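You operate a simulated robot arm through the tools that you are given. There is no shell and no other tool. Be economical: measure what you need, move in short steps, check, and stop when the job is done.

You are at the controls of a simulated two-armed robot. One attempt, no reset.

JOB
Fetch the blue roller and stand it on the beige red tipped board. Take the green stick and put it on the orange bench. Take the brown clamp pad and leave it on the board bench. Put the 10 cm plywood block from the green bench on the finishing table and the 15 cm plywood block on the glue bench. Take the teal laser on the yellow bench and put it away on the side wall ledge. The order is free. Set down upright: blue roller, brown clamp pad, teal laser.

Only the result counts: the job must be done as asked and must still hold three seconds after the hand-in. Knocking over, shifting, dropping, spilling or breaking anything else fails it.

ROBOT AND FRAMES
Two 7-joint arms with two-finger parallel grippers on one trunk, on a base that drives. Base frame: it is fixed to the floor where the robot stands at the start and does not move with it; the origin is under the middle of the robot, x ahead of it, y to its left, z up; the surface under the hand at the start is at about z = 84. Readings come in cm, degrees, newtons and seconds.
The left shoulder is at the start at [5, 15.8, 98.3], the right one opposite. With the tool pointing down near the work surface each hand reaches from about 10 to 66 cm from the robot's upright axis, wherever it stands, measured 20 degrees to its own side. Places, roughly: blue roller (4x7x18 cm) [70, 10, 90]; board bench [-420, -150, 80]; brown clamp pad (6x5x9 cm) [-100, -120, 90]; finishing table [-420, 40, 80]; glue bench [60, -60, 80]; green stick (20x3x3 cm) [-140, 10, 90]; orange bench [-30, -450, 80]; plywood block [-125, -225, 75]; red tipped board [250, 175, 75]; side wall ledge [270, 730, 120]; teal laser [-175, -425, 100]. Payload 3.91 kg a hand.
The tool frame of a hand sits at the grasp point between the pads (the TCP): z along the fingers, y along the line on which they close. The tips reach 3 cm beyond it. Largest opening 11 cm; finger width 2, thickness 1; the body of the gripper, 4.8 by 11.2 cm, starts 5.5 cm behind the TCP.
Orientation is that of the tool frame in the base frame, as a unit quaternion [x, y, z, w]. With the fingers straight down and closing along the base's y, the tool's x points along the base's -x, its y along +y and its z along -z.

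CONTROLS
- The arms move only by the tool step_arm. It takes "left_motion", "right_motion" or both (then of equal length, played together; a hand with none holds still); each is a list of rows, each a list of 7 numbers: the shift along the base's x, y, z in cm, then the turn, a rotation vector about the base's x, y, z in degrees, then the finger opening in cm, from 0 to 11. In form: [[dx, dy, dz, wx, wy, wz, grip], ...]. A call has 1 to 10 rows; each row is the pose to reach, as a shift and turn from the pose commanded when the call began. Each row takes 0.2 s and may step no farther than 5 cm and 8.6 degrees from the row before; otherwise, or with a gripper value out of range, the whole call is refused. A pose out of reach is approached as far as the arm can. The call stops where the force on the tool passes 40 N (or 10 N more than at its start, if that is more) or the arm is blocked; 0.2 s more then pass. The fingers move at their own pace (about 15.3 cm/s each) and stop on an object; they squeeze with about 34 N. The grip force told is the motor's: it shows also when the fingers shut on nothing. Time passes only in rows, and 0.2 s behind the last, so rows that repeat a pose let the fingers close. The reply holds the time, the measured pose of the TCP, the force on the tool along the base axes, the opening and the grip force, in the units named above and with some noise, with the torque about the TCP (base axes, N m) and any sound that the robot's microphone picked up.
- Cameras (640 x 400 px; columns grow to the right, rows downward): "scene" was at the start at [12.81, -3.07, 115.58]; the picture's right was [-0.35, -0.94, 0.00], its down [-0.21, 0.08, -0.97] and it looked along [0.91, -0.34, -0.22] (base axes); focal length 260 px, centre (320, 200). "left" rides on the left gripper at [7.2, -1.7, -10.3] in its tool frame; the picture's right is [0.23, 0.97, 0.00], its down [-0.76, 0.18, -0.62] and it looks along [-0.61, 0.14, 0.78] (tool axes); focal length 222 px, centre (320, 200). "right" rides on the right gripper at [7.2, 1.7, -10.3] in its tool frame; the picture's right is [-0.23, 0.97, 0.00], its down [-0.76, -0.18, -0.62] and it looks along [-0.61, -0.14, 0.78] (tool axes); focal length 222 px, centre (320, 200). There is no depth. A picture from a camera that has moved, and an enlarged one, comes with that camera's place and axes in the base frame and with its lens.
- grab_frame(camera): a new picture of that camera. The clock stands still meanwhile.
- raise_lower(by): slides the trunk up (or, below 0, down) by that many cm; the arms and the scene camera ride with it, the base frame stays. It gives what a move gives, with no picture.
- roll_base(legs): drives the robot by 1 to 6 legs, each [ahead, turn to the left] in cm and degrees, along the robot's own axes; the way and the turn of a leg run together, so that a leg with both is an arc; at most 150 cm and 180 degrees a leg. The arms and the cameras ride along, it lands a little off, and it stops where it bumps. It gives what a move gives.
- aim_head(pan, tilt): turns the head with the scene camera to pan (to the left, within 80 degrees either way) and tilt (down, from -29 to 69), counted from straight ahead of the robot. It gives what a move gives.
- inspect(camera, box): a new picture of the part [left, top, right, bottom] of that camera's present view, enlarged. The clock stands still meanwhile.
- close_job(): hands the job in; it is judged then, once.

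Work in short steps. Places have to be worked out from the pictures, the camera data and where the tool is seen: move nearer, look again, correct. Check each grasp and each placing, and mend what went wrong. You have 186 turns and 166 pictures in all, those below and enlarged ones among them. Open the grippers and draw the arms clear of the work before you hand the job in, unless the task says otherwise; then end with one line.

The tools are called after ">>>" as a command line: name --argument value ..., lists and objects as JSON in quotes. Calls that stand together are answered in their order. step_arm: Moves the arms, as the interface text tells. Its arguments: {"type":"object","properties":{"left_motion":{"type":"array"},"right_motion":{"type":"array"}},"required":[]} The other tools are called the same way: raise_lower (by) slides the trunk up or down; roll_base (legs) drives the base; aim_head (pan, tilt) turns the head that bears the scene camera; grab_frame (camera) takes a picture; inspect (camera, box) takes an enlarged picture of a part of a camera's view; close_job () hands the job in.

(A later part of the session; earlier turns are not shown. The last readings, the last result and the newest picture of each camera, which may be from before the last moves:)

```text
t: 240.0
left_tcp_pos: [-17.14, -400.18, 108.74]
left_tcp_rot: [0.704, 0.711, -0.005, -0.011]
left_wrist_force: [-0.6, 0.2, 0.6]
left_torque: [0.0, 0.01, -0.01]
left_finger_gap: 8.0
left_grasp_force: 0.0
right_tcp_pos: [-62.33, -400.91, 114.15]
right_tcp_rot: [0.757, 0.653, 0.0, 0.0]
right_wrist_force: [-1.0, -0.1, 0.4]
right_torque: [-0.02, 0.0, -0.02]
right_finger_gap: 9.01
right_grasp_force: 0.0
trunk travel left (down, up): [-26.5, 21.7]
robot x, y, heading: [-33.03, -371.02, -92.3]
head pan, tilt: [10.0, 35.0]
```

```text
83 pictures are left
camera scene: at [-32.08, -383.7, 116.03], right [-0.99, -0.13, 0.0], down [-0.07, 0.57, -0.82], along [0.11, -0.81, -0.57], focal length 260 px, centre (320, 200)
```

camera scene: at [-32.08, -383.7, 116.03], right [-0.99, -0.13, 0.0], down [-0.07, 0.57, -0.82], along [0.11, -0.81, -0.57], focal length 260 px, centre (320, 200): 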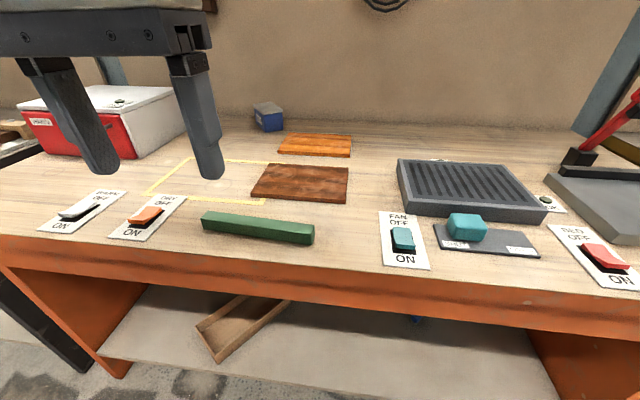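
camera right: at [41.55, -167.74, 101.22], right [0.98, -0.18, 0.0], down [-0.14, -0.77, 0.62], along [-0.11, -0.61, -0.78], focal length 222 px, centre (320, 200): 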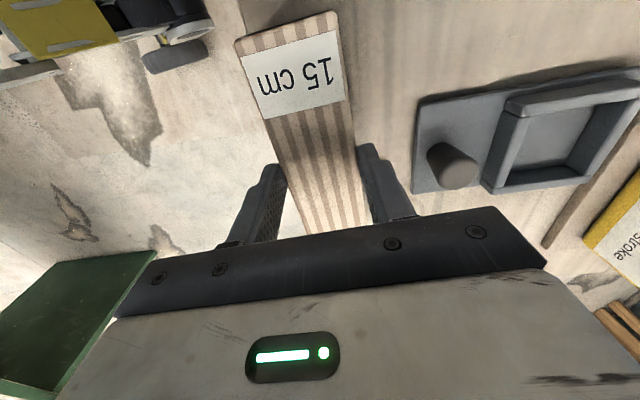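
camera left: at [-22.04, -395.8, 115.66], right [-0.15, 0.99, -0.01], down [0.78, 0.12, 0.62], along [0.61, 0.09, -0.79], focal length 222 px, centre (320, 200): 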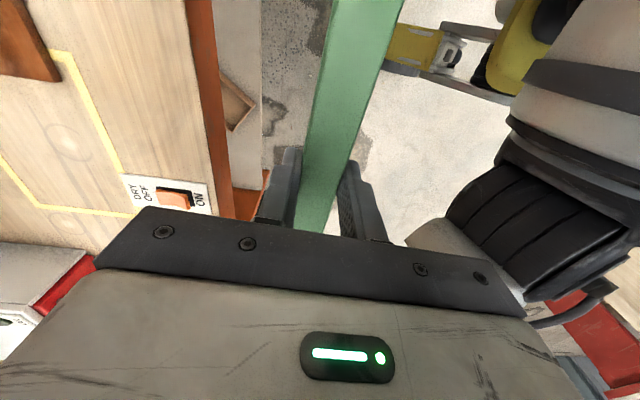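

The stick lies on the orange bench. Next the 10 cm block and the brown pad (both go to the far side). Reverse up the aisle and face the green bench at y≈-221.

>>> roll_base --legs '[[-150, 0], [0, -87], [30, 0]]'

>>> aim_head --pan -20 --tilt 38

>>> grab_frame --camera "scene"

```text
t: 252.8
left_tcp_pos: [-84.75, -237.17, 108.84]
left_tcp_rot: [0.999, 0.033, 0.005, -0.011]
left_wrist_force: [-0.8, 1.6, 1.0]
left_torque: [0.0, -0.01, -0.04]
left_finger_gap: 8.01
left_grasp_force: 0.0
right_tcp_pos: [-87.89, -192.02, 114.26]
right_tcp_rot: [0.999, -0.046, 0.0, 0.001]
right_wrist_force: [0.4, 0.9, 1.1]
right_torque: [0.0, -0.03, 0.02]
right_finger_gap: 9.01
right_grasp_force: 0.1
trunk travel left (down, up): [-26.5, 21.7]
robot x, y, heading: [-56.58, -219.63, -179.5]
head pan, tilt: [10.0, 35.0]
```

```text
t: 253.8
left_tcp_pos: [-84.74, -237.17, 108.82]
left_tcp_rot: [0.999, 0.034, 0.003, -0.01]
left_wrist_force: [0.2, 0.7, -0.3]
left_torque: [0.01, 0.05, 0.01]
left_finger_gap: 8.0
left_grasp_force: 0.1
right_tcp_pos: [-87.86, -192.17, 114.31]
right_tcp_rot: [0.999, -0.046, 0.0, 0.001]
right_wrist_force: [0.5, -0.4, -0.4]
right_torque: [0.0, -0.02, 0.02]
right_finger_gap: 9.01
right_grasp_force: 0.0
trunk travel left (down, up): [-26.5, 21.7]
robot x, y, heading: [-56.36, -219.45, -179.1]
head pan, tilt: [-20.0, 38.0]
```

```text
82 pictures are left
camera scene: at [-68.64, -216.69, 115.57], right [0.33, 0.94, 0.0], down [0.58, -0.2, -0.79], along [-0.74, 0.26, -0.62], focal length 260 px, centre (320, 200)
```

scene: 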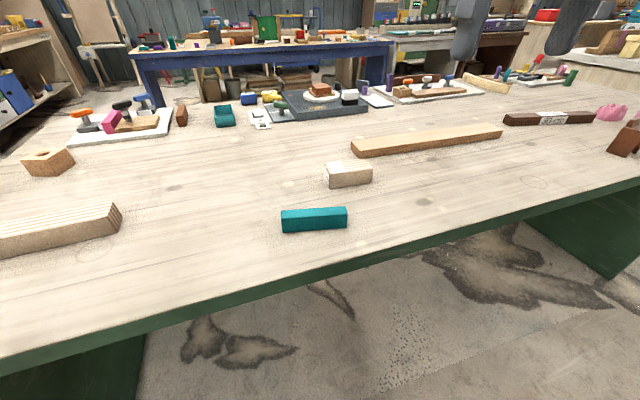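

The 10 cm block is at about (-111.5, -195.5). Rotate the right hand across it and move above.

>>> step_arm --right_motion '[[-2, 0, 0, 0, 0, -8.5, 9.5], [-4, 0, 0, 0, 0, -17, 9.5], [-6, -0.5, 0, 0, 0, -25.5, 9.5], [-8, -1, 0, 0, 0, -34, 9.5], [-10, -1, 0, 0, 0, -42.5, 9.5], [-13, -2, -2, 0, 0, -51, 9.5], [-16, -2.5, -5, 0, 0, -59.5, 9.5], [-19, -3, -8, 0, 0, -68, 9.5], [-21.5, -3.2, -11, 0, 0, -76.5, 9.5], [-23.6, -3.4, -14, 0, 0, -84.7, 9.5]]'

>>> grab_frame --camera "right"

```text
t: 256.0
left_tcp_pos: [-84.64, -237.3, 108.92]
left_tcp_rot: [0.999, 0.033, 0.005, -0.01]
left_wrist_force: [0.1, -0.4, -0.3]
left_torque: [0.01, 0.0, -0.05]
left_finger_gap: 8.03
left_grasp_force: 0.0
right_tcp_pos: [-111.21, -195.23, 100.32]
right_tcp_rot: [-0.706, 0.709, 0.0, -0.001]
right_wrist_force: [0.6, 0.6, -0.4]
right_torque: [0.0, -0.03, 0.02]
right_finger_gap: 9.49
right_grasp_force: 0.1
trunk travel left (down, up): [-26.5, 21.7]
robot x, y, heading: [-56.63, -219.66, -179.2]
head pan, tilt: [-20.0, 38.0]
```

```text
81 pictures are left
camera right: at [-113.01, -202.55, 110.6], right [-0.97, 0.23, 0.0], down [0.18, 0.76, 0.62], along [0.14, 0.61, -0.78], focal length 222 px, centre (320, 200)
```

right: 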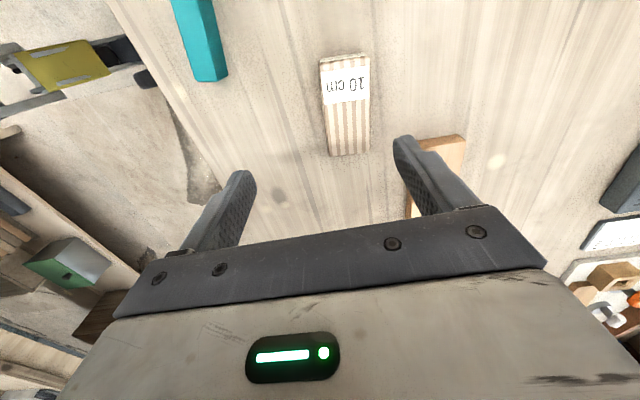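

Block centre is (-113.9, -195.2), turned ~5°. Correct and descend to z≈88.2.

>>> step_arm --right_motion '[[-2.7, 0, 0, 0, 0, -5, 9.5], [-2.7, 0, -4, 0, 0, -5, 9.5], [-2.7, 0, -8, 0, 0, -5, 9.5], [-2.7, 0, -10, 0, 0, -5, 9.5]]'

>>> grab_frame --camera "right"

```text
t: 257.0
left_tcp_pos: [-84.76, -237.2, 108.72]
left_tcp_rot: [0.999, 0.033, 0.004, -0.011]
left_wrist_force: [-0.5, 0.6, -0.3]
left_torque: [-0.03, 0.01, -0.01]
left_finger_gap: 7.99
left_grasp_force: 0.2
right_tcp_pos: [-112.35, -194.73, 90.43]
right_tcp_rot: [-0.675, 0.738, 0.001, -0.002]
right_wrist_force: [-0.6, -0.1, 0.2]
right_torque: [-0.03, -0.02, 0.0]
right_finger_gap: 9.5
right_grasp_force: 0.2
right hand out of reach, approached as far as the arm can: row 1, 2, 3, 4
trunk travel left (down, up): [-26.5, 21.7]
robot x, y, heading: [-56.42, -219.47, -179.4]
head pan, tilt: [-20.0, 38.0]
```

```text
80 pictures are left
camera right: at [-114.71, -201.92, 100.74], right [-0.95, 0.31, 0.0], down [0.25, 0.74, 0.62], along [0.19, 0.59, -0.78], focal length 222 px, centre (320, 200)
```

right: 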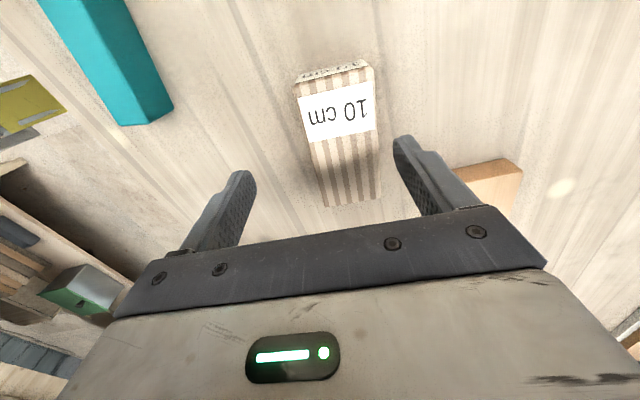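

The extra twist hit the wrist limit; undo most of it, shift -1.5 cm and go down.

>>> step_arm --right_motion '[[0, 0, 0.5, 0, 0, 4, 9.5], [-1.5, -0.4, 0.5, 0, 0, 4, 9.5], [-1.5, -0.4, -1.5, 0, 0, 4, 9.5], [-1.5, -0.4, -2.2, 0, 0, 4, 9.5]]'

>>> grab_frame --camera "right"

```text
t: 258.0
left_tcp_pos: [-84.69, -237.3, 108.66]
left_tcp_rot: [0.999, 0.034, 0.003, -0.011]
left_wrist_force: [0.3, 0.9, 0.3]
left_torque: [0.03, 0.02, -0.02]
left_finger_gap: 8.03
left_grasp_force: 0.1
right_tcp_pos: [-112.31, -194.28, 88.89]
right_tcp_rot: [-0.701, 0.713, 0.001, -0.001]
right_wrist_force: [-0.2, 0.5, 0.0]
right_torque: [0.01, 0.0, -0.01]
right_finger_gap: 9.48
right_grasp_force: 0.1
right hand out of reach, approached as far as the arm can: row 2, 3, 4
trunk travel left (down, up): [-26.5, 21.7]
robot x, y, heading: [-56.5, -219.42, -179.2]
head pan, tilt: [-20.0, 38.0]
```

```text
79 pictures are left
camera right: at [-114.18, -201.66, 99.11], right [-0.97, 0.24, 0.0], down [0.19, 0.76, 0.62], along [0.15, 0.6, -0.78], focal length 222 px, centre (320, 200)
```

right: 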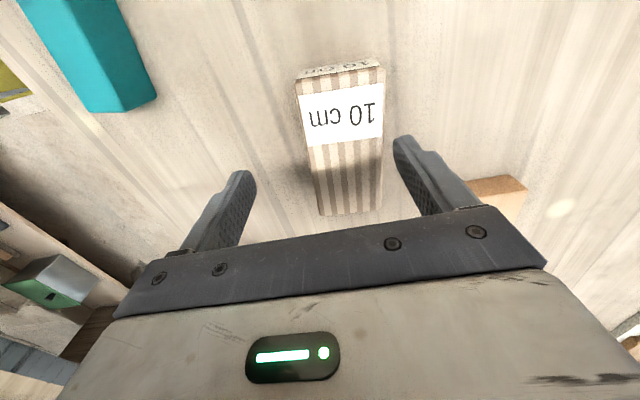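

Out of reach in x. Raise the hand, drive 4 cm nearer, then come down again.

>>> step_arm --right_motion '[[0, 0, 4, 0, 0, 0, 9.5], [0, 0, 8, 0, 0, 0, 9.5]]'

>>> roll_base --legs '[[5, 0]]'

>>> step_arm --right_motion '[[3.5, -0.5, 0, 0, 0, 0, 9.5], [3.5, -0.5, -3, 0, 0, 0, 9.5], [3.5, -0.5, -6, 0, 0, 0, 9.5], [3.5, -0.5, -6, 0, 0, 0, 9.5]]'

>>> grab_frame --camera "right"

```text
t: 258.6
left_tcp_pos: [-84.7, -237.34, 108.78]
left_tcp_rot: [0.999, 0.033, 0.003, -0.012]
left_wrist_force: [0.0, -0.6, 0.3]
left_torque: [-0.02, -0.03, -0.01]
left_finger_gap: 8.02
left_grasp_force: 0.0
right_tcp_pos: [-111.95, -194.54, 96.92]
right_tcp_rot: [-0.701, 0.713, 0.001, 0.0]
right_wrist_force: [0.4, 0.4, 0.6]
right_torque: [0.02, -0.01, 0.01]
right_finger_gap: 9.51
right_grasp_force: 0.1
trunk travel left (down, up): [-26.5, 21.7]
robot x, y, heading: [-56.3, -219.61, -179.2]
head pan, tilt: [-20.0, 38.0]
```

```text
t: 259.5
left_tcp_pos: [-89.59, -237.35, 108.79]
left_tcp_rot: [0.999, 0.033, 0.004, -0.011]
left_wrist_force: [0.3, -0.2, 0.1]
left_torque: [-0.01, 0.01, -0.01]
left_finger_gap: 8.02
left_grasp_force: 0.2
right_tcp_pos: [-116.93, -194.49, 96.86]
right_tcp_rot: [-0.701, 0.713, 0.0, 0.0]
right_wrist_force: [0.3, 0.2, -0.3]
right_torque: [-0.01, 0.0, -0.01]
right_finger_gap: 9.5
right_grasp_force: 0.0
trunk travel left (down, up): [-26.5, 21.7]
robot x, y, heading: [-61.18, -220.01, -179.2]
head pan, tilt: [-20.0, 38.0]
```

```text
t: 260.5
left_tcp_pos: [-89.56, -237.29, 108.83]
left_tcp_rot: [0.999, 0.034, 0.003, -0.011]
left_wrist_force: [0.9, 0.0, -0.4]
left_torque: [-0.01, 0.01, 0.01]
left_finger_gap: 8.03
left_grasp_force: 0.0
right_tcp_pos: [-113.3, -195.01, 90.83]
right_tcp_rot: [-0.702, 0.712, 0.001, -0.001]
right_wrist_force: [-0.8, 0.1, 1.0]
right_torque: [-0.03, 0.01, -0.03]
right_finger_gap: 9.51
right_grasp_force: 0.0
trunk travel left (down, up): [-26.5, 21.7]
robot x, y, heading: [-61.36, -219.91, -179.3]
head pan, tilt: [-20.0, 38.0]
```

```text
78 pictures are left
camera right: at [-115.06, -202.26, 101.13], right [-0.97, 0.24, 0.0], down [0.19, 0.76, 0.62], along [0.15, 0.6, -0.78], focal length 222 px, centre (320, 200)
```

right: 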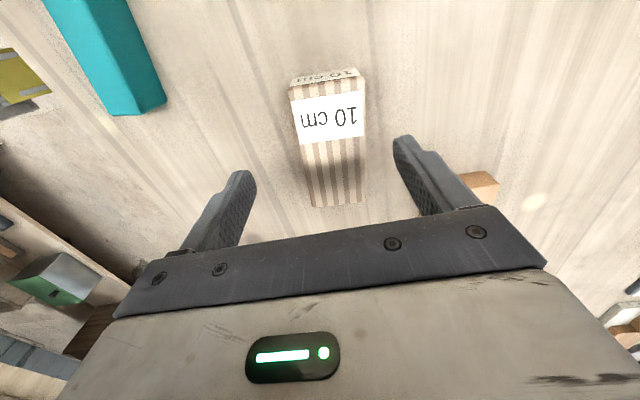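

Nearly centred; shift 0.6, descend and close.

>>> step_arm --right_motion '[[-0.6, -0.2, 0, 0, 0, 0, 9.5], [-0.6, -0.2, -1.8, 0, 0, 0, 9.5], [-0.6, -0.2, -2.5, 0, 0, 0, 9.5], [-0.6, -0.2, -2.5, 0, 0, 0, 7], [-0.6, -0.2, -2.5, 0, 0, 0, 5], [-0.6, -0.2, -2.5, 0, 0, 0, 2], [-0.6, -0.2, -2.5, 0, 0, 0, 2], [-0.6, -0.2, -2.5, 0, 0, 0, 2]]'

>>> grab_frame --camera "right"

```text
t: 262.3
left_tcp_pos: [-89.59, -237.25, 108.72]
left_tcp_rot: [0.999, 0.033, 0.003, -0.012]
left_wrist_force: [0.0, 0.1, -1.4]
left_torque: [0.03, 0.03, -0.03]
left_finger_gap: 8.0
left_grasp_force: 0.0
right_tcp_pos: [-113.73, -195.27, 88.41]
right_tcp_rot: [-0.701, 0.713, 0.0, 0.0]
right_wrist_force: [-0.8, -0.2, 0.5]
right_torque: [-0.06, 0.06, -0.02]
right_finger_gap: 5.01
right_grasp_force: 34.0
trunk travel left (down, up): [-26.5, 21.7]
robot x, y, heading: [-61.54, -220.01, -179.2]
head pan, tilt: [-20.0, 38.0]
```

```text
77 pictures are left
camera right: at [-115.64, -202.53, 98.58], right [-0.97, 0.24, 0.0], down [0.19, 0.76, 0.62], along [0.15, 0.6, -0.78], focal length 222 px, centre (320, 200)
```

right: 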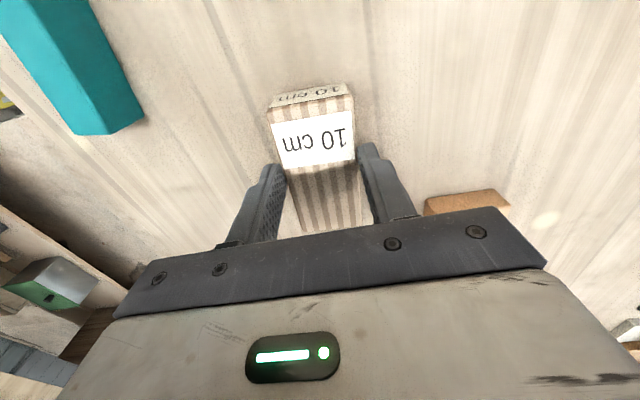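

Gripped. Lift, retract, and drive up the aisle to the brown pad (about (-100, -111)).

>>> step_arm --right_motion '[[0, 0, 3, 0, 0, 0, 2], [0, 0, 7, 0, 0, 0, 2], [0, 0, 12, 0, 0, 0, 2], [4, 0, 15, 0, 0, 0, 2], [8, 0, 18, 0, 0, 0, 2], [12, 0, 20, 0, 0, 0, 2], [16, 0, 20, 0, 0, 0, 2], [20, 0, 20, 0, 0, 0, 2]]'

>>> roll_base --legs '[[-31, 0], [0, -90], [131, 0], [0, 90], [18, 0]]'

>>> aim_head --pan 20 --tilt 35

>>> grab_frame --camera "scene"

>>> grab_frame --camera "left"

```text
t: 264.1
left_tcp_pos: [-89.48, -237.24, 108.78]
left_tcp_rot: [0.999, 0.033, 0.004, -0.01]
left_wrist_force: [-0.1, 0.6, -0.6]
left_torque: [0.02, 0.0, 0.01]
left_finger_gap: 8.0
left_grasp_force: 0.1
right_tcp_pos: [-93.72, -194.93, 108.46]
right_tcp_rot: [-0.701, 0.713, -0.001, 0.0]
right_wrist_force: [0.7, 0.1, -1.5]
right_torque: [-0.01, -0.03, -0.01]
right_finger_gap: 4.99
right_grasp_force: 33.5
trunk travel left (down, up): [-26.5, 21.7]
robot x, y, heading: [-61.8, -219.91, -179.3]
head pan, tilt: [-20.0, 38.0]
```

```text
t: 280.6
left_tcp_pos: [-87.46, -110.57, 108.73]
left_tcp_rot: [0.999, 0.038, 0.003, -0.01]
left_wrist_force: [0.7, -0.3, 0.0]
left_torque: [0.01, 0.01, -0.01]
left_finger_gap: 8.0
left_grasp_force: 0.0
right_tcp_pos: [-92.07, -68.39, 108.35]
right_tcp_rot: [-0.704, 0.71, 0.001, 0.001]
right_wrist_force: [-0.3, 0.4, -1.7]
right_torque: [-0.03, 0.01, 0.0]
right_finger_gap: 4.92
right_grasp_force: 33.4
trunk travel left (down, up): [-26.5, 21.7]
robot x, y, heading: [-59.23, -92.9, -178.9]
head pan, tilt: [-20.0, 38.0]
```

```text
t: 281.7
left_tcp_pos: [-87.54, -110.67, 108.75]
left_tcp_rot: [0.999, 0.038, 0.003, -0.011]
left_wrist_force: [0.2, 0.0, 0.2]
left_torque: [-0.02, -0.02, -0.01]
left_finger_gap: 8.0
left_grasp_force: 0.1
right_tcp_pos: [-92.1, -68.37, 108.51]
right_tcp_rot: [-0.704, 0.711, 0.001, 0.0]
right_wrist_force: [-0.1, 0.8, -0.7]
right_torque: [-0.04, 0.01, 0.0]
right_finger_gap: 4.9
right_grasp_force: 33.8
trunk travel left (down, up): [-26.5, 21.7]
robot x, y, heading: [-59.6, -92.97, -178.7]
head pan, tilt: [20.0, 35.0]
```

```text
76 pictures are left
camera scene: at [-71.6, -95.93, 116.02], right [-0.36, 0.93, 0.0], down [0.53, 0.21, -0.82], along [-0.76, -0.3, -0.57], focal length 260 px, centre (320, 200)
```

scene: 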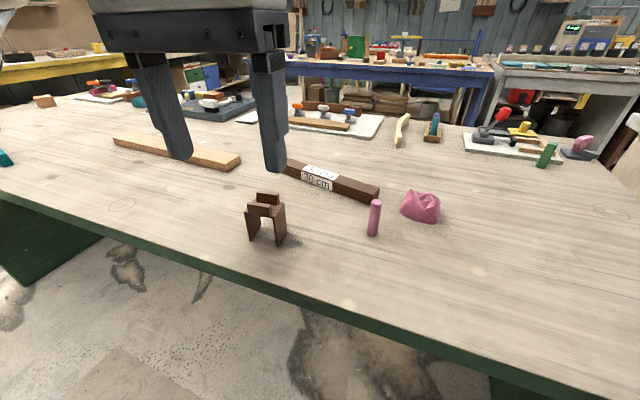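

```text
75 pictures are left
camera left: at [-80.4, -108.61, 119.24], right [0.3, -0.95, -0.02], down [-0.75, -0.25, 0.61], along [-0.59, -0.17, -0.79], focal length 222 px, centre (320, 200)
```

left: 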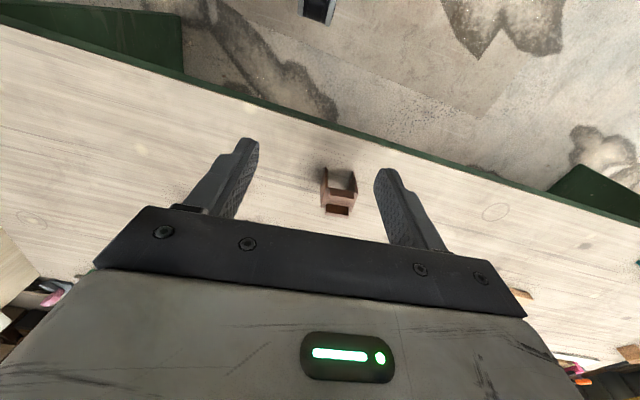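

Zoom in on the pad from both cameras to understand its form.

>>> inspect --camera "scene" --box '[220, 170, 320, 260]'

>>> inspect --camera "left" --box '[280, 140, 400, 225]'

```text
4.44 times, centred on (270, 215) of scene
camera zoom: at [-71.6, -95.93, 116.02], right [-0.36, 0.93, 0.0], down [0.53, 0.21, -0.82], along [-0.76, -0.3, -0.57], focal length 1156 px, centre (542, 133)
```

zoom: 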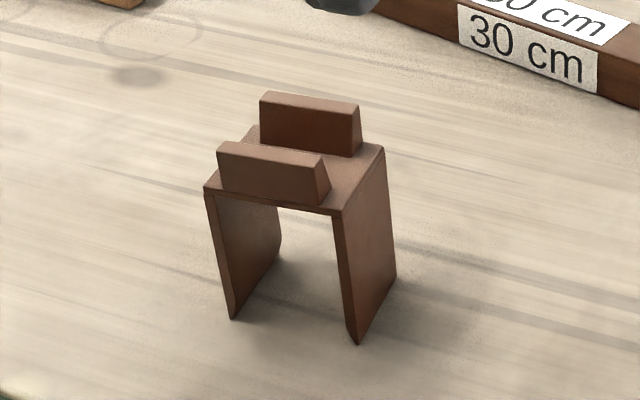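

```text
4.71 times, centred on (340, 182) of left
camera zoom: at [-80.4, -108.61, 119.24], right [0.3, -0.95, -0.02], down [-0.75, -0.25, 0.61], along [-0.59, -0.17, -0.79], focal length 1045 px, centre (226, 282)
```

zoom: 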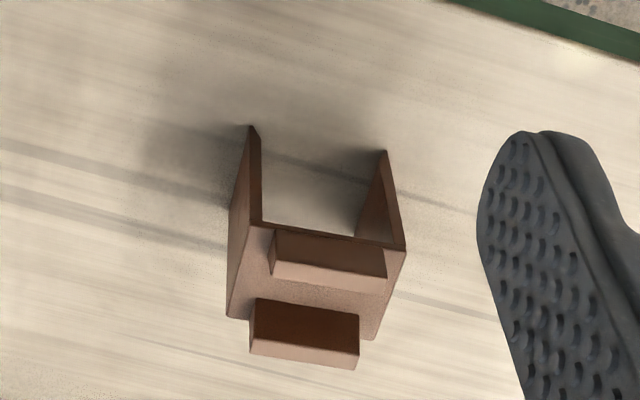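

The pad is an inverted U, about 6 cm across in y, centred at about (-100.5, -117.2), top ~z 93. Move above with opening 9 and lower partially.

>>> step_arm --left_motion '[[-4, -2, 0, 0, 0, 0, 9], [-8, -4, 0, 0, 0, 0, 9], [-12, -6, 0, 0, 0, 0, 9], [-13, -6.5, -3, 0, 0, 0, 9], [-13, -6.5, -7, 0, 0, 0, 9], [-13, -6.5, -10, 0, 0, 0, 9]]'

>>> grab_frame --camera "left"

>>> inspect --camera "scene" --box '[180, 100, 380, 260]'

```text
t: 283.1
left_tcp_pos: [-100.63, -117.07, 99.03]
left_tcp_rot: [0.999, 0.038, 0.003, -0.011]
left_wrist_force: [-0.4, 0.2, 1.2]
left_torque: [-0.02, 0.0, 0.0]
left_finger_gap: 9.0
left_grasp_force: 0.0
right_tcp_pos: [-92.08, -68.37, 108.54]
right_tcp_rot: [-0.704, 0.711, 0.0, 0.0]
right_wrist_force: [-0.4, 0.1, -0.7]
right_torque: [-0.04, -0.02, 0.04]
right_finger_gap: 4.91
right_grasp_force: 33.9
trunk travel left (down, up): [-26.5, 21.7]
robot x, y, heading: [-59.49, -92.92, -179.0]
head pan, tilt: [20.0, 35.0]
```

```text
72 pictures are left
camera left: at [-93.59, -115.04, 109.4], right [0.3, -0.95, -0.02], down [-0.75, -0.25, 0.61], along [-0.59, -0.17, -0.79], focal length 222 px, centre (320, 200)
```

left: 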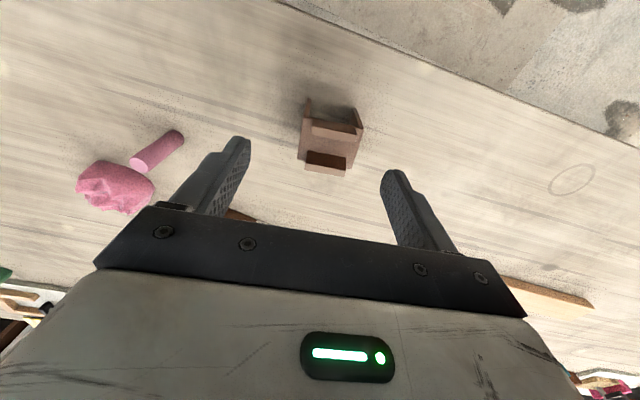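

```text
2.50 times, centred on (280, 180) of scene
camera zoom: at [-71.6, -95.95, 116.03], right [-0.36, 0.93, 0.0], down [0.53, 0.21, -0.82], along [-0.76, -0.3, -0.57], focal length 650 px, centre (420, 250)
```

zoom: 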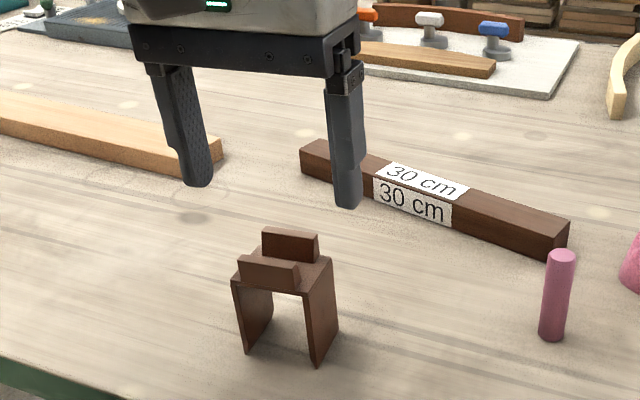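

Two-view fit puts the pad's centre at about (-101.5, -117.7). Correct and descend to z≈90.3.

>>> step_arm --left_motion '[[-0.9, -0.6, 0, 0, 0, 0, 9], [-0.9, -0.6, -3, 0, 0, 0, 9], [-0.9, -0.6, -6, 0, 0, 0, 9], [-0.9, -0.6, -8.5, 0, 0, 0, 9]]'

>>> grab_frame --camera "left"

>>> inspect --camera "scene" --box '[200, 130, 340, 260]'

```text
t: 284.1
left_tcp_pos: [-101.41, -117.6, 90.29]
left_tcp_rot: [0.999, 0.038, 0.003, -0.011]
left_wrist_force: [0.4, 1.3, -0.1]
left_torque: [0.0, 0.0, -0.03]
left_finger_gap: 9.0
left_grasp_force: 0.1
right_tcp_pos: [-92.1, -68.36, 108.65]
right_tcp_rot: [-0.704, 0.71, 0.0, -0.001]
right_wrist_force: [0.3, 0.1, -1.2]
right_torque: [-0.01, 0.01, 0.01]
right_finger_gap: 4.92
right_grasp_force: 33.6
trunk travel left (down, up): [-26.5, 21.7]
robot x, y, heading: [-60.06, -92.94, -179.1]
head pan, tilt: [20.0, 35.0]
```

```text
70 pictures are left
camera left: at [-94.36, -115.58, 100.72], right [0.3, -0.95, -0.02], down [-0.75, -0.25, 0.61], along [-0.59, -0.17, -0.79], focal length 222 px, centre (320, 200)
```

left: 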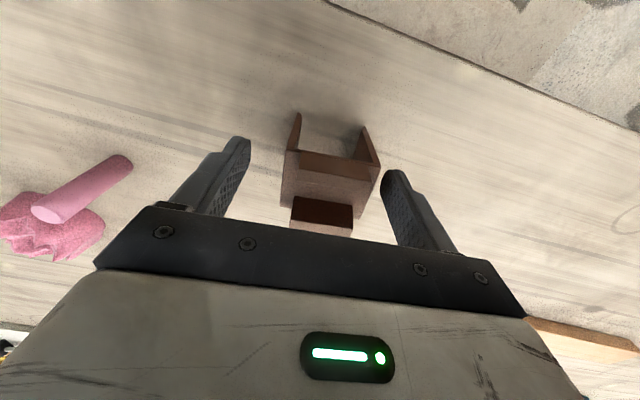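

```text
3.08 times, centred on (270, 195) of scene
camera zoom: at [-71.6, -95.94, 116.03], right [-0.36, 0.93, 0.0], down [0.53, 0.21, -0.82], along [-0.76, -0.3, -0.57], focal length 800 px, centre (474, 215)
```

zoom: 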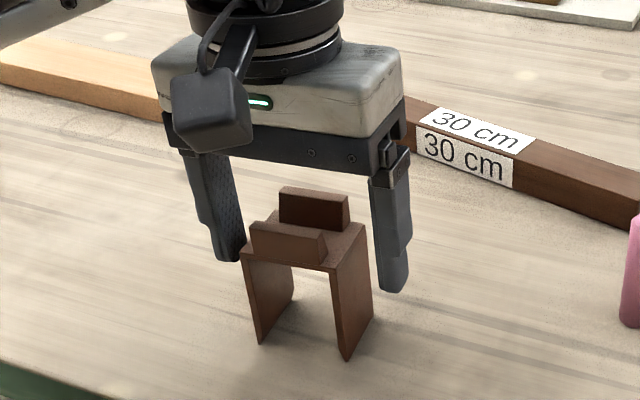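

By the gripper camera the pad is centred fore-aft and 0.7 cm to -y. Correct and close gently.

>>> step_arm --left_motion '[[0, -0.6, -0.3, 0, 0, 0, 9], [0, -0.6, -0.3, 0, 0, 0, 7.5], [0, -0.6, -0.3, 0, 0, 0, 6.5], [0, -0.6, -0.3, 0, 0, 0, 5.5], [0, -0.6, -0.3, 0, 0, 0, 4.5], [0, -0.6, -0.3, 0, 0, 0, 4.5]]'

>>> inspect --camera "scene" --box '[200, 130, 340, 260]'

```text
t: 285.5
left_tcp_pos: [-101.33, -118.33, 90.08]
left_tcp_rot: [0.999, 0.038, 0.003, -0.01]
left_wrist_force: [0.0, -0.1, 0.3]
left_torque: [-0.03, 0.01, -0.01]
left_finger_gap: 5.72
left_grasp_force: 33.9
right_tcp_pos: [-92.16, -68.33, 108.5]
right_tcp_rot: [-0.704, 0.71, 0.0, -0.001]
right_wrist_force: [-1.0, -0.3, -0.7]
right_torque: [-0.02, 0.02, 0.05]
right_finger_gap: 4.93
right_grasp_force: 34.3
trunk travel left (down, up): [-26.5, 21.7]
robot x, y, heading: [-59.81, -92.93, -178.7]
head pan, tilt: [20.0, 35.0]
```

```text
3.08 times, centred on (270, 195) of scene
camera zoom: at [-71.6, -95.94, 116.02], right [-0.36, 0.93, 0.0], down [0.53, 0.21, -0.82], along [-0.76, -0.3, -0.57], focal length 800 px, centre (474, 215)
```

zoom: 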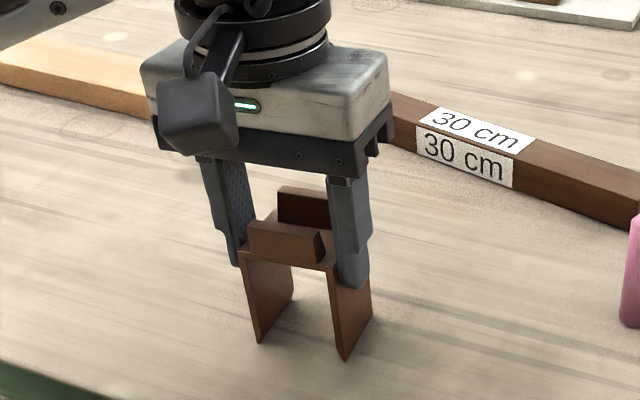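

The pad is gripped (5.7 cm). Lift and retract, then go by the southern passage (y≈-338) to the far side.

>>> step_arm --left_motion '[[0, 0, 3, 0, 0, 0, 4.5], [0, 0, 7, 0, 0, 0, 4.5], [0, 0, 12, 0, 0, 0, 4.5], [4, 1, 14, 0, 0, 0, 4.5], [8, 3, 16, 0, 0, 0, 4.5], [12, 5, 17, 0, 0, 0, 4.5], [12, 5, 17, 0, 0, 0, 4.5]]'

>>> roll_base --legs '[[-28, 0], [0, 90], [125, 0], [120, 0], [0, -90], [80, 0]]'

>>> aim_head --pan 0 --tilt 18

>>> grab_frame --camera "scene"

```text
t: 287.1
left_tcp_pos: [-89.41, -113.47, 107.33]
left_tcp_rot: [0.999, 0.038, 0.003, -0.011]
left_wrist_force: [0.8, 0.0, -0.6]
left_torque: [-0.02, 0.0, -0.02]
left_finger_gap: 5.73
left_grasp_force: 34.4
right_tcp_pos: [-92.25, -68.35, 108.53]
right_tcp_rot: [-0.704, 0.71, 0.001, -0.001]
right_wrist_force: [-0.5, 1.1, -2.0]
right_torque: [-0.04, -0.02, 0.04]
right_finger_gap: 4.9
right_grasp_force: 34.1
trunk travel left (down, up): [-26.5, 21.7]
robot x, y, heading: [-59.47, -92.84, -179.1]
head pan, tilt: [20.0, 35.0]
```

```text
t: 312.2
left_tcp_pos: [-129.6, -361.31, 107.31]
left_tcp_rot: [0.998, 0.058, 0.003, -0.011]
left_wrist_force: [0.5, 0.0, -0.4]
left_torque: [0.0, 0.01, 0.04]
left_finger_gap: 5.72
left_grasp_force: 34.2
right_tcp_pos: [-134.12, -316.26, 108.52]
right_tcp_rot: [0.718, -0.696, 0.0, 0.001]
right_wrist_force: [0.2, 0.2, -0.6]
right_torque: [0.02, -0.02, 0.03]
right_finger_gap: 4.89
right_grasp_force: 34.0
trunk travel left (down, up): [-26.5, 21.7]
robot x, y, heading: [-100.56, -339.22, -176.4]
head pan, tilt: [20.0, 35.0]
```

```text
t: 313.0
left_tcp_pos: [-129.69, -361.2, 107.34]
left_tcp_rot: [0.998, 0.058, 0.003, -0.01]
left_wrist_force: [0.1, 0.6, -1.7]
left_torque: [0.04, 0.0, -0.02]
left_finger_gap: 5.71
left_grasp_force: 34.2
right_tcp_pos: [-134.04, -316.23, 108.52]
right_tcp_rot: [0.718, -0.696, 0.0, 0.0]
right_wrist_force: [0.5, -0.7, -0.9]
right_torque: [-0.01, 0.0, 0.02]
right_finger_gap: 4.91
right_grasp_force: 34.1
trunk travel left (down, up): [-26.5, 21.7]
robot x, y, heading: [-100.37, -339.41, -176.4]
head pan, tilt: [0.0, 18.0]
```

```text
67 pictures are left
camera scene: at [-113.64, -340.09, 118.73], right [-0.06, 1.0, 0.0], down [0.31, 0.02, -0.95], along [-0.95, -0.06, -0.31], focal length 260 px, centre (320, 200)
```

scene: 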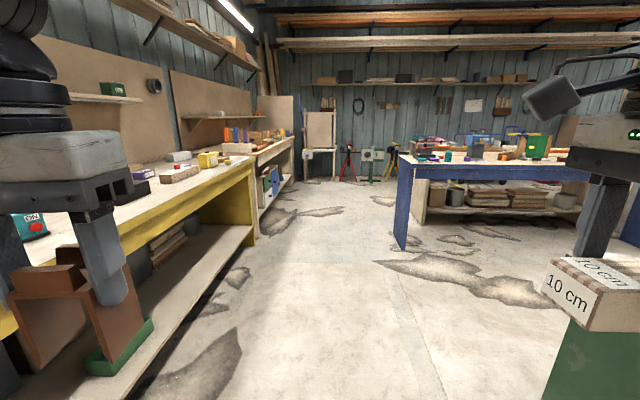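

The passage leads through; the blue bench ahead right faces +x at x≈-345. Drive into the second aisle (x≈-268) and look.

>>> roll_base --legs '[[0, -4], [150, 0], [18, 0], [0, -90], [110, 0]]'

>>> aim_head --pan 50 --tilt 18

>>> grab_frame --camera "scene"

>>> aim_head --pan 5 --tilt 14

>>> grab_frame --camera "scene"

```text
t: 331.0
left_tcp_pos: [-297.62, -201.28, 107.45]
left_tcp_rot: [0.756, -0.654, 0.009, -0.006]
left_wrist_force: [0.0, 0.3, 0.0]
left_torque: [-0.01, -0.02, -0.01]
left_finger_gap: 5.75
left_grasp_force: 33.9
right_tcp_pos: [-252.77, -195.63, 108.63]
right_tcp_rot: [-0.028, 1.0, 0.0, 0.001]
right_wrist_force: [0.4, 0.8, -0.9]
right_torque: [0.02, 0.01, 0.04]
right_finger_gap: 4.92
right_grasp_force: 34.0
trunk travel left (down, up): [-26.5, 21.7]
robot x, y, heading: [-275.17, -229.99, 94.9]
head pan, tilt: [0.0, 18.0]
```

```text
t: 332.2
left_tcp_pos: [-297.6, -201.19, 107.27]
left_tcp_rot: [0.756, -0.655, 0.009, -0.006]
left_wrist_force: [0.3, 0.3, -0.3]
left_torque: [0.01, 0.02, 0.01]
left_finger_gap: 5.73
left_grasp_force: 33.8
right_tcp_pos: [-252.74, -195.65, 108.62]
right_tcp_rot: [-0.029, 1.0, 0.001, 0.0]
right_wrist_force: [-0.4, -0.8, -1.1]
right_torque: [0.01, 0.01, -0.01]
right_finger_gap: 4.92
right_grasp_force: 34.2
trunk travel left (down, up): [-26.5, 21.7]
robot x, y, heading: [-275.13, -229.88, 95.1]
head pan, tilt: [50.0, 18.0]
```

```text
66 pictures are left
camera scene: at [-282.91, -220.32, 118.74], right [0.57, 0.82, 0.0], down [0.25, -0.18, -0.95], along [-0.78, 0.55, -0.31], focal length 260 px, centre (320, 200)
```

scene: 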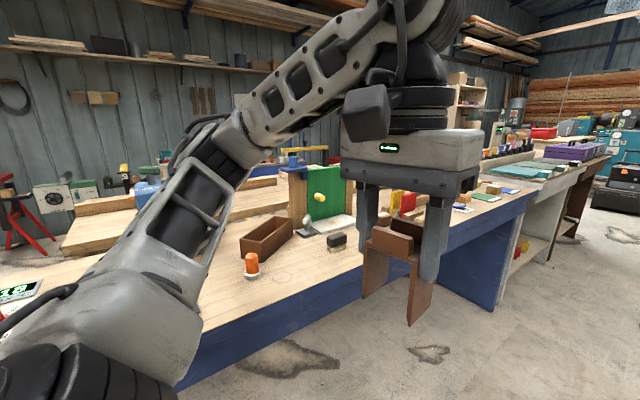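

```text
t: 333.3
left_tcp_pos: [-297.46, -201.03, 107.48]
left_tcp_rot: [0.756, -0.655, 0.01, -0.006]
left_wrist_force: [0.0, -0.4, -0.6]
left_torque: [-0.02, -0.03, 0.02]
left_finger_gap: 5.75
left_grasp_force: 33.7
right_tcp_pos: [-252.81, -195.63, 108.59]
right_tcp_rot: [-0.028, 1.0, 0.001, 0.0]
right_wrist_force: [-0.6, 1.2, -0.6]
right_torque: [0.02, 0.0, -0.02]
right_finger_gap: 4.91
right_grasp_force: 34.2
trunk travel left (down, up): [-26.5, 21.7]
robot x, y, heading: [-275.09, -230.0, 95.1]
head pan, tilt: [5.0, 14.0]
```

```text
65 pictures are left
camera scene: at [-276.9, -216.48, 119.39], right [0.98, 0.18, 0.0], down [0.04, -0.24, -0.97], along [-0.17, 0.96, -0.24], focal length 260 px, centre (320, 200)
```

scene: 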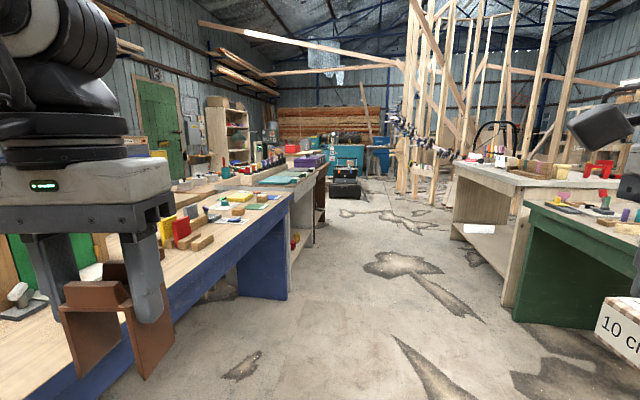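

The blue bench (y -274…-26) fits the board bench; the white one beyond fits the finishing table. Move ahead to y≈-172 and face the blue bench.

>>> roll_base --legs '[[0, -4], [56, 0], [0, 89]]'

>>> aim_head --pan 15 --tilt 32

>>> grab_frame --camera "scene"

```text
t: 340.6
left_tcp_pos: [-306.43, -194.65, 107.31]
left_tcp_rot: [1.0, 0.017, 0.004, -0.01]
left_wrist_force: [-0.1, 0.5, -0.5]
left_torque: [0.0, -0.02, -0.02]
left_finger_gap: 5.75
left_grasp_force: 33.8
right_tcp_pos: [-306.98, -149.54, 108.61]
right_tcp_rot: [-0.688, 0.726, 0.0, -0.001]
right_wrist_force: [0.5, -0.2, -1.6]
right_torque: [-0.04, -0.03, -0.01]
right_finger_gap: 4.92
right_grasp_force: 33.2
trunk travel left (down, up): [-26.5, 21.7]
robot x, y, heading: [-275.73, -175.58, 178.7]
head pan, tilt: [5.0, 14.0]
```

```text
t: 341.5
left_tcp_pos: [-306.53, -194.68, 107.32]
left_tcp_rot: [1.0, 0.017, 0.003, -0.01]
left_wrist_force: [-0.4, -0.2, -1.3]
left_torque: [0.02, -0.04, -0.03]
left_finger_gap: 5.75
left_grasp_force: 33.7
right_tcp_pos: [-307.0, -149.55, 108.68]
right_tcp_rot: [-0.688, 0.725, 0.001, 0.0]
right_wrist_force: [-0.2, 0.8, -0.8]
right_torque: [-0.01, 0.03, 0.02]
right_finger_gap: 4.93
right_grasp_force: 33.9
trunk travel left (down, up): [-26.5, 21.7]
robot x, y, heading: [-275.24, -175.32, 178.9]
head pan, tilt: [15.0, 32.0]
```

```text
64 pictures are left
camera scene: at [-288.1, -177.24, 116.5], right [-0.24, 0.97, 0.0], down [0.51, 0.12, -0.85], along [-0.82, -0.2, -0.53], focal length 260 px, centre (320, 200)
```

scene: 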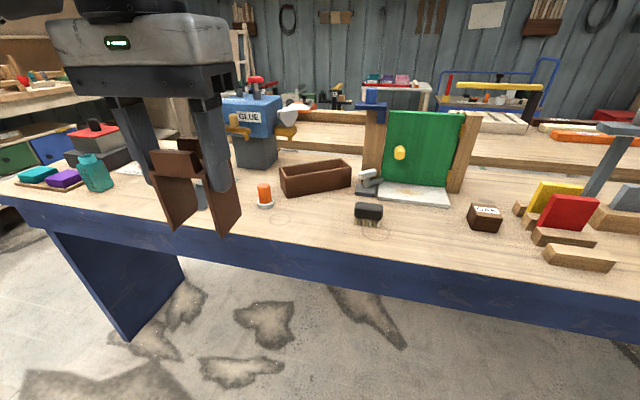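

I need to verify what lies behind this blue bench at x≈-420; zoom in.

>>> inspect --camera "scene" --box '[220, 70, 640, 260]'

>>> aim_head --pan -25 --tilt 20

>>> grab_frame --camera "scene"

```text
1.52 times, centred on (430, 165) of scene
camera zoom: at [-288.1, -177.24, 116.5], right [-0.24, 0.97, 0.0], down [0.51, 0.12, -0.85], along [-0.82, -0.2, -0.53], focal length 396 px, centre (152, 253)
```

zoom: 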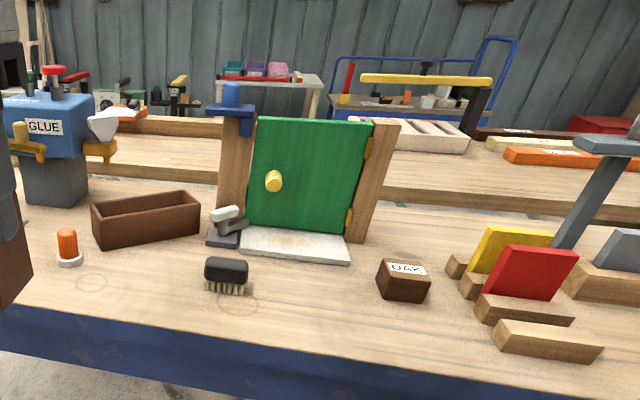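

```text
t: 342.5
left_tcp_pos: [-306.5, -194.66, 107.42]
left_tcp_rot: [1.0, 0.016, 0.003, -0.01]
left_wrist_force: [0.2, 0.1, -0.7]
left_torque: [0.01, -0.01, -0.01]
left_finger_gap: 5.72
left_grasp_force: 34.1
right_tcp_pos: [-306.97, -149.48, 108.55]
right_tcp_rot: [-0.688, 0.726, -0.001, -0.001]
right_wrist_force: [-0.6, 0.2, -1.2]
right_torque: [-0.03, -0.01, 0.0]
right_finger_gap: 4.93
right_grasp_force: 34.1
trunk travel left (down, up): [-26.5, 21.7]
robot x, y, heading: [-275.24, -175.29, 178.7]
head pan, tilt: [-25.0, 20.0]
```

```text
62 pictures are left
camera scene: at [-287.75, -171.01, 118.41], right [0.44, 0.9, 0.0], down [0.31, -0.15, -0.94], along [-0.84, 0.42, -0.34], focal length 260 px, centre (320, 200)
```

scene: 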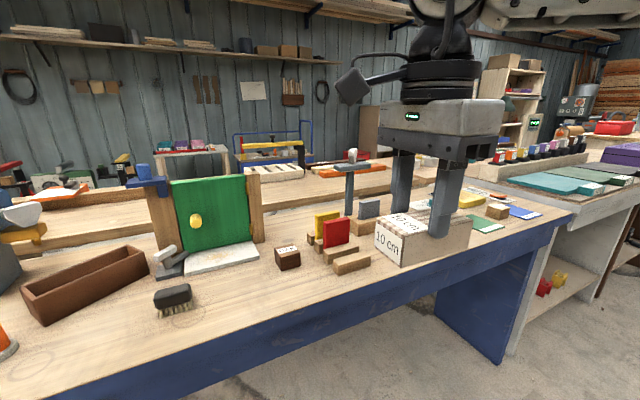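

It isn't clear whether the beige bench behind is separate. Raise the trunk for a higher view.

>>> raise_lower --by 21

>>> aim_head --pan 5 --tilt 25

>>> grab_frame --camera "scene"

>>> aim_head --pan -55 --tilt 22

>>> grab_frame --camera "scene"

```text
t: 344.8
left_tcp_pos: [-306.35, -194.57, 128.27]
left_tcp_rot: [1.0, 0.016, 0.003, -0.01]
left_wrist_force: [0.1, -0.4, -0.9]
left_torque: [-0.02, -0.01, 0.0]
left_finger_gap: 5.71
left_grasp_force: 34.4
right_tcp_pos: [-306.93, -149.51, 129.53]
right_tcp_rot: [-0.688, 0.726, 0.0, -0.001]
right_wrist_force: [0.4, 0.5, -1.5]
right_torque: [-0.06, 0.0, -0.03]
right_finger_gap: 4.9
right_grasp_force: 34.3
trunk travel left (down, up): [-47.5, 0.7]
robot x, y, heading: [-275.42, -175.52, 178.6]
head pan, tilt: [-25.0, 20.0]
```

```text
t: 345.7
left_tcp_pos: [-306.5, -194.67, 128.35]
left_tcp_rot: [1.0, 0.016, 0.003, -0.011]
left_wrist_force: [0.1, 0.2, -1.4]
left_torque: [0.02, 0.0, 0.04]
left_finger_gap: 5.7
left_grasp_force: 33.5
right_tcp_pos: [-307.02, -149.46, 129.59]
right_tcp_rot: [-0.688, 0.726, 0.001, 0.0]
right_wrist_force: [0.2, 0.2, -0.9]
right_torque: [0.0, -0.02, 0.01]
right_finger_gap: 4.91
right_grasp_force: 34.1
trunk travel left (down, up): [-47.5, 0.7]
robot x, y, heading: [-275.35, -175.7, 179.0]
head pan, tilt: [5.0, 25.0]
```

```text
61 pictures are left
camera scene: at [-288.6, -175.71, 138.6], right [-0.06, 1.0, 0.0], down [0.42, 0.03, -0.91], along [-0.9, -0.06, -0.42], focal length 260 px, centre (320, 200)
```

scene: 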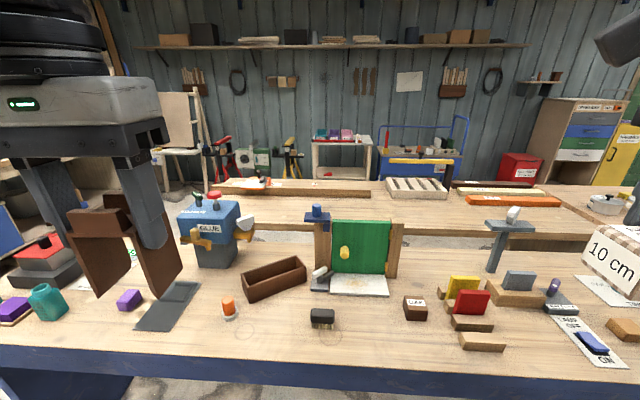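

```text
t: 347.0
left_tcp_pos: [-306.49, -194.59, 128.3]
left_tcp_rot: [1.0, 0.015, 0.003, -0.01]
left_wrist_force: [-0.1, 0.3, -0.2]
left_torque: [0.01, -0.01, 0.01]
left_finger_gap: 5.73
left_grasp_force: 34.6
right_tcp_pos: [-307.02, -149.5, 129.54]
right_tcp_rot: [-0.689, 0.725, 0.001, -0.001]
right_wrist_force: [-0.5, -0.1, -0.9]
right_torque: [-0.04, -0.01, 0.03]
right_finger_gap: 4.94
right_grasp_force: 34.4
trunk travel left (down, up): [-47.5, 0.7]
robot x, y, heading: [-275.76, -175.0, 178.5]
head pan, tilt: [-55.0, 22.0]
```

```text
60 pictures are left
camera scene: at [-284.55, -167.41, 139.08], right [0.83, 0.56, 0.0], down [0.21, -0.31, -0.93], along [-0.51, 0.77, -0.37], focal length 260 px, centre (320, 200)
```

scene: 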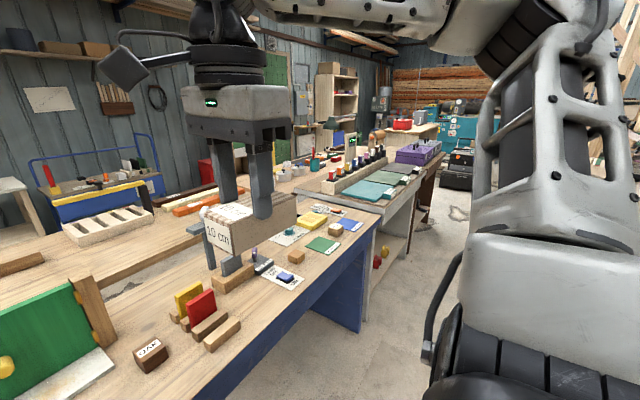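

Now it's clear: behind the blue bench stands a separate bench with boards lying on it (x≈-380…-440) — that is the board bench, and tins beyond it at about (-420, 0) mark the finishing table. I go round by the south end.

>>> roll_base --legs '[[0, 90], [80, 0], [82, 0], [0, -89], [90, 0]]'

>>> aim_head --pan -30 --tilt 20

>>> grab_frame --camera "scene"

```text
t: 367.4
left_tcp_pos: [-394.52, -363.29, 128.38]
left_tcp_rot: [0.999, 0.051, 0.002, -0.01]
left_wrist_force: [-0.6, 1.1, -0.4]
left_torque: [0.0, 0.0, 0.0]
left_finger_gap: 5.72
left_grasp_force: 33.3
right_tcp_pos: [-398.21, -318.23, 129.45]
right_tcp_rot: [0.713, -0.701, 0.0, -0.001]
right_wrist_force: [-0.5, -0.2, -0.6]
right_torque: [-0.03, 0.03, -0.04]
right_finger_gap: 4.94
right_grasp_force: 34.4
trunk travel left (down, up): [-47.5, 0.7]
robot x, y, heading: [-364.9, -342.05, -177.1]
head pan, tilt: [-55.0, 22.0]
```

```text
t: 368.2
left_tcp_pos: [-394.48, -363.32, 128.38]
left_tcp_rot: [0.999, 0.051, 0.003, -0.01]
left_wrist_force: [0.3, 0.0, -0.5]
left_torque: [0.02, 0.01, -0.02]
left_finger_gap: 5.74
left_grasp_force: 34.1
right_tcp_pos: [-398.27, -318.28, 129.52]
right_tcp_rot: [0.714, -0.701, -0.001, 0.001]
right_wrist_force: [0.3, -0.3, -0.8]
right_torque: [-0.02, -0.01, -0.02]
right_finger_gap: 4.95
right_grasp_force: 33.8
trunk travel left (down, up): [-47.5, 0.7]
robot x, y, heading: [-364.84, -341.65, -177.1]
head pan, tilt: [-30.0, 20.0]
```

```text
59 pictures are left
camera scene: at [-377.19, -337.67, 139.41], right [0.46, 0.89, 0.0], down [0.3, -0.16, -0.94], along [-0.83, 0.43, -0.34], focal length 260 px, centre (320, 200)
```

scene: 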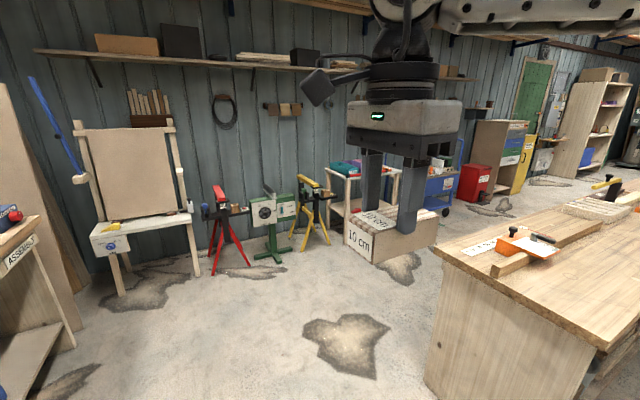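

The board bench's south end (y≈-250, x -385…-439) is accessible; its SE part is free around (-400, -238). Drive to (-415,-292) facing it.

>>> roll_base --legs '[[50, 0], [0, -93], [50, 0], [0, -22]]'

>>> aim_head --pan 10 --tilt 45

>>> grab_frame --camera "scene"

```text
t: 378.7
left_tcp_pos: [-421.36, -259.44, 128.28]
left_tcp_rot: [-0.584, 0.812, -0.011, 0.003]
left_wrist_force: [-0.5, -0.3, -0.5]
left_torque: [0.03, 0.03, -0.03]
left_finger_gap: 5.72
left_grasp_force: 33.7
right_tcp_pos: [-378.79, -274.62, 129.53]
right_tcp_rot: [0.203, 0.979, 0.001, 0.0]
right_wrist_force: [0.6, -0.1, -1.9]
right_torque: [0.06, 0.0, -0.02]
right_finger_gap: 4.92
right_grasp_force: 33.8
trunk travel left (down, up): [-47.5, 0.7]
robot x, y, heading: [-413.95, -295.27, 68.0]
head pan, tilt: [-30.0, 20.0]
```

```text
t: 379.8
left_tcp_pos: [-421.26, -259.25, 128.25]
left_tcp_rot: [-0.584, 0.812, -0.01, 0.003]
left_wrist_force: [0.0, -0.8, -0.3]
left_torque: [-0.05, -0.02, -0.01]
left_finger_gap: 5.75
left_grasp_force: 34.1
right_tcp_pos: [-378.75, -274.56, 129.61]
right_tcp_rot: [0.204, 0.979, 0.0, 0.0]
right_wrist_force: [0.8, -0.6, -0.6]
right_torque: [0.01, 0.04, 0.0]
right_finger_gap: 4.91
right_grasp_force: 33.8
trunk travel left (down, up): [-47.5, 0.7]
robot x, y, heading: [-413.93, -295.15, 68.5]
head pan, tilt: [10.0, 45.0]
```

```text
58 pictures are left
camera scene: at [-410.9, -283.26, 135.55], right [0.98, -0.2, 0.0], down [-0.14, -0.69, -0.71], along [0.14, 0.69, -0.71], focal length 260 px, centre (320, 200)
```

scene: 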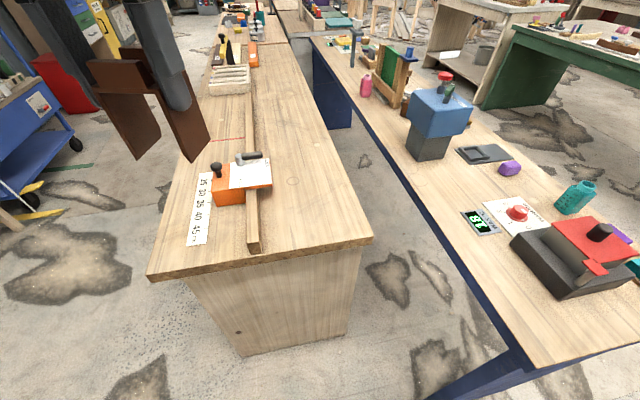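

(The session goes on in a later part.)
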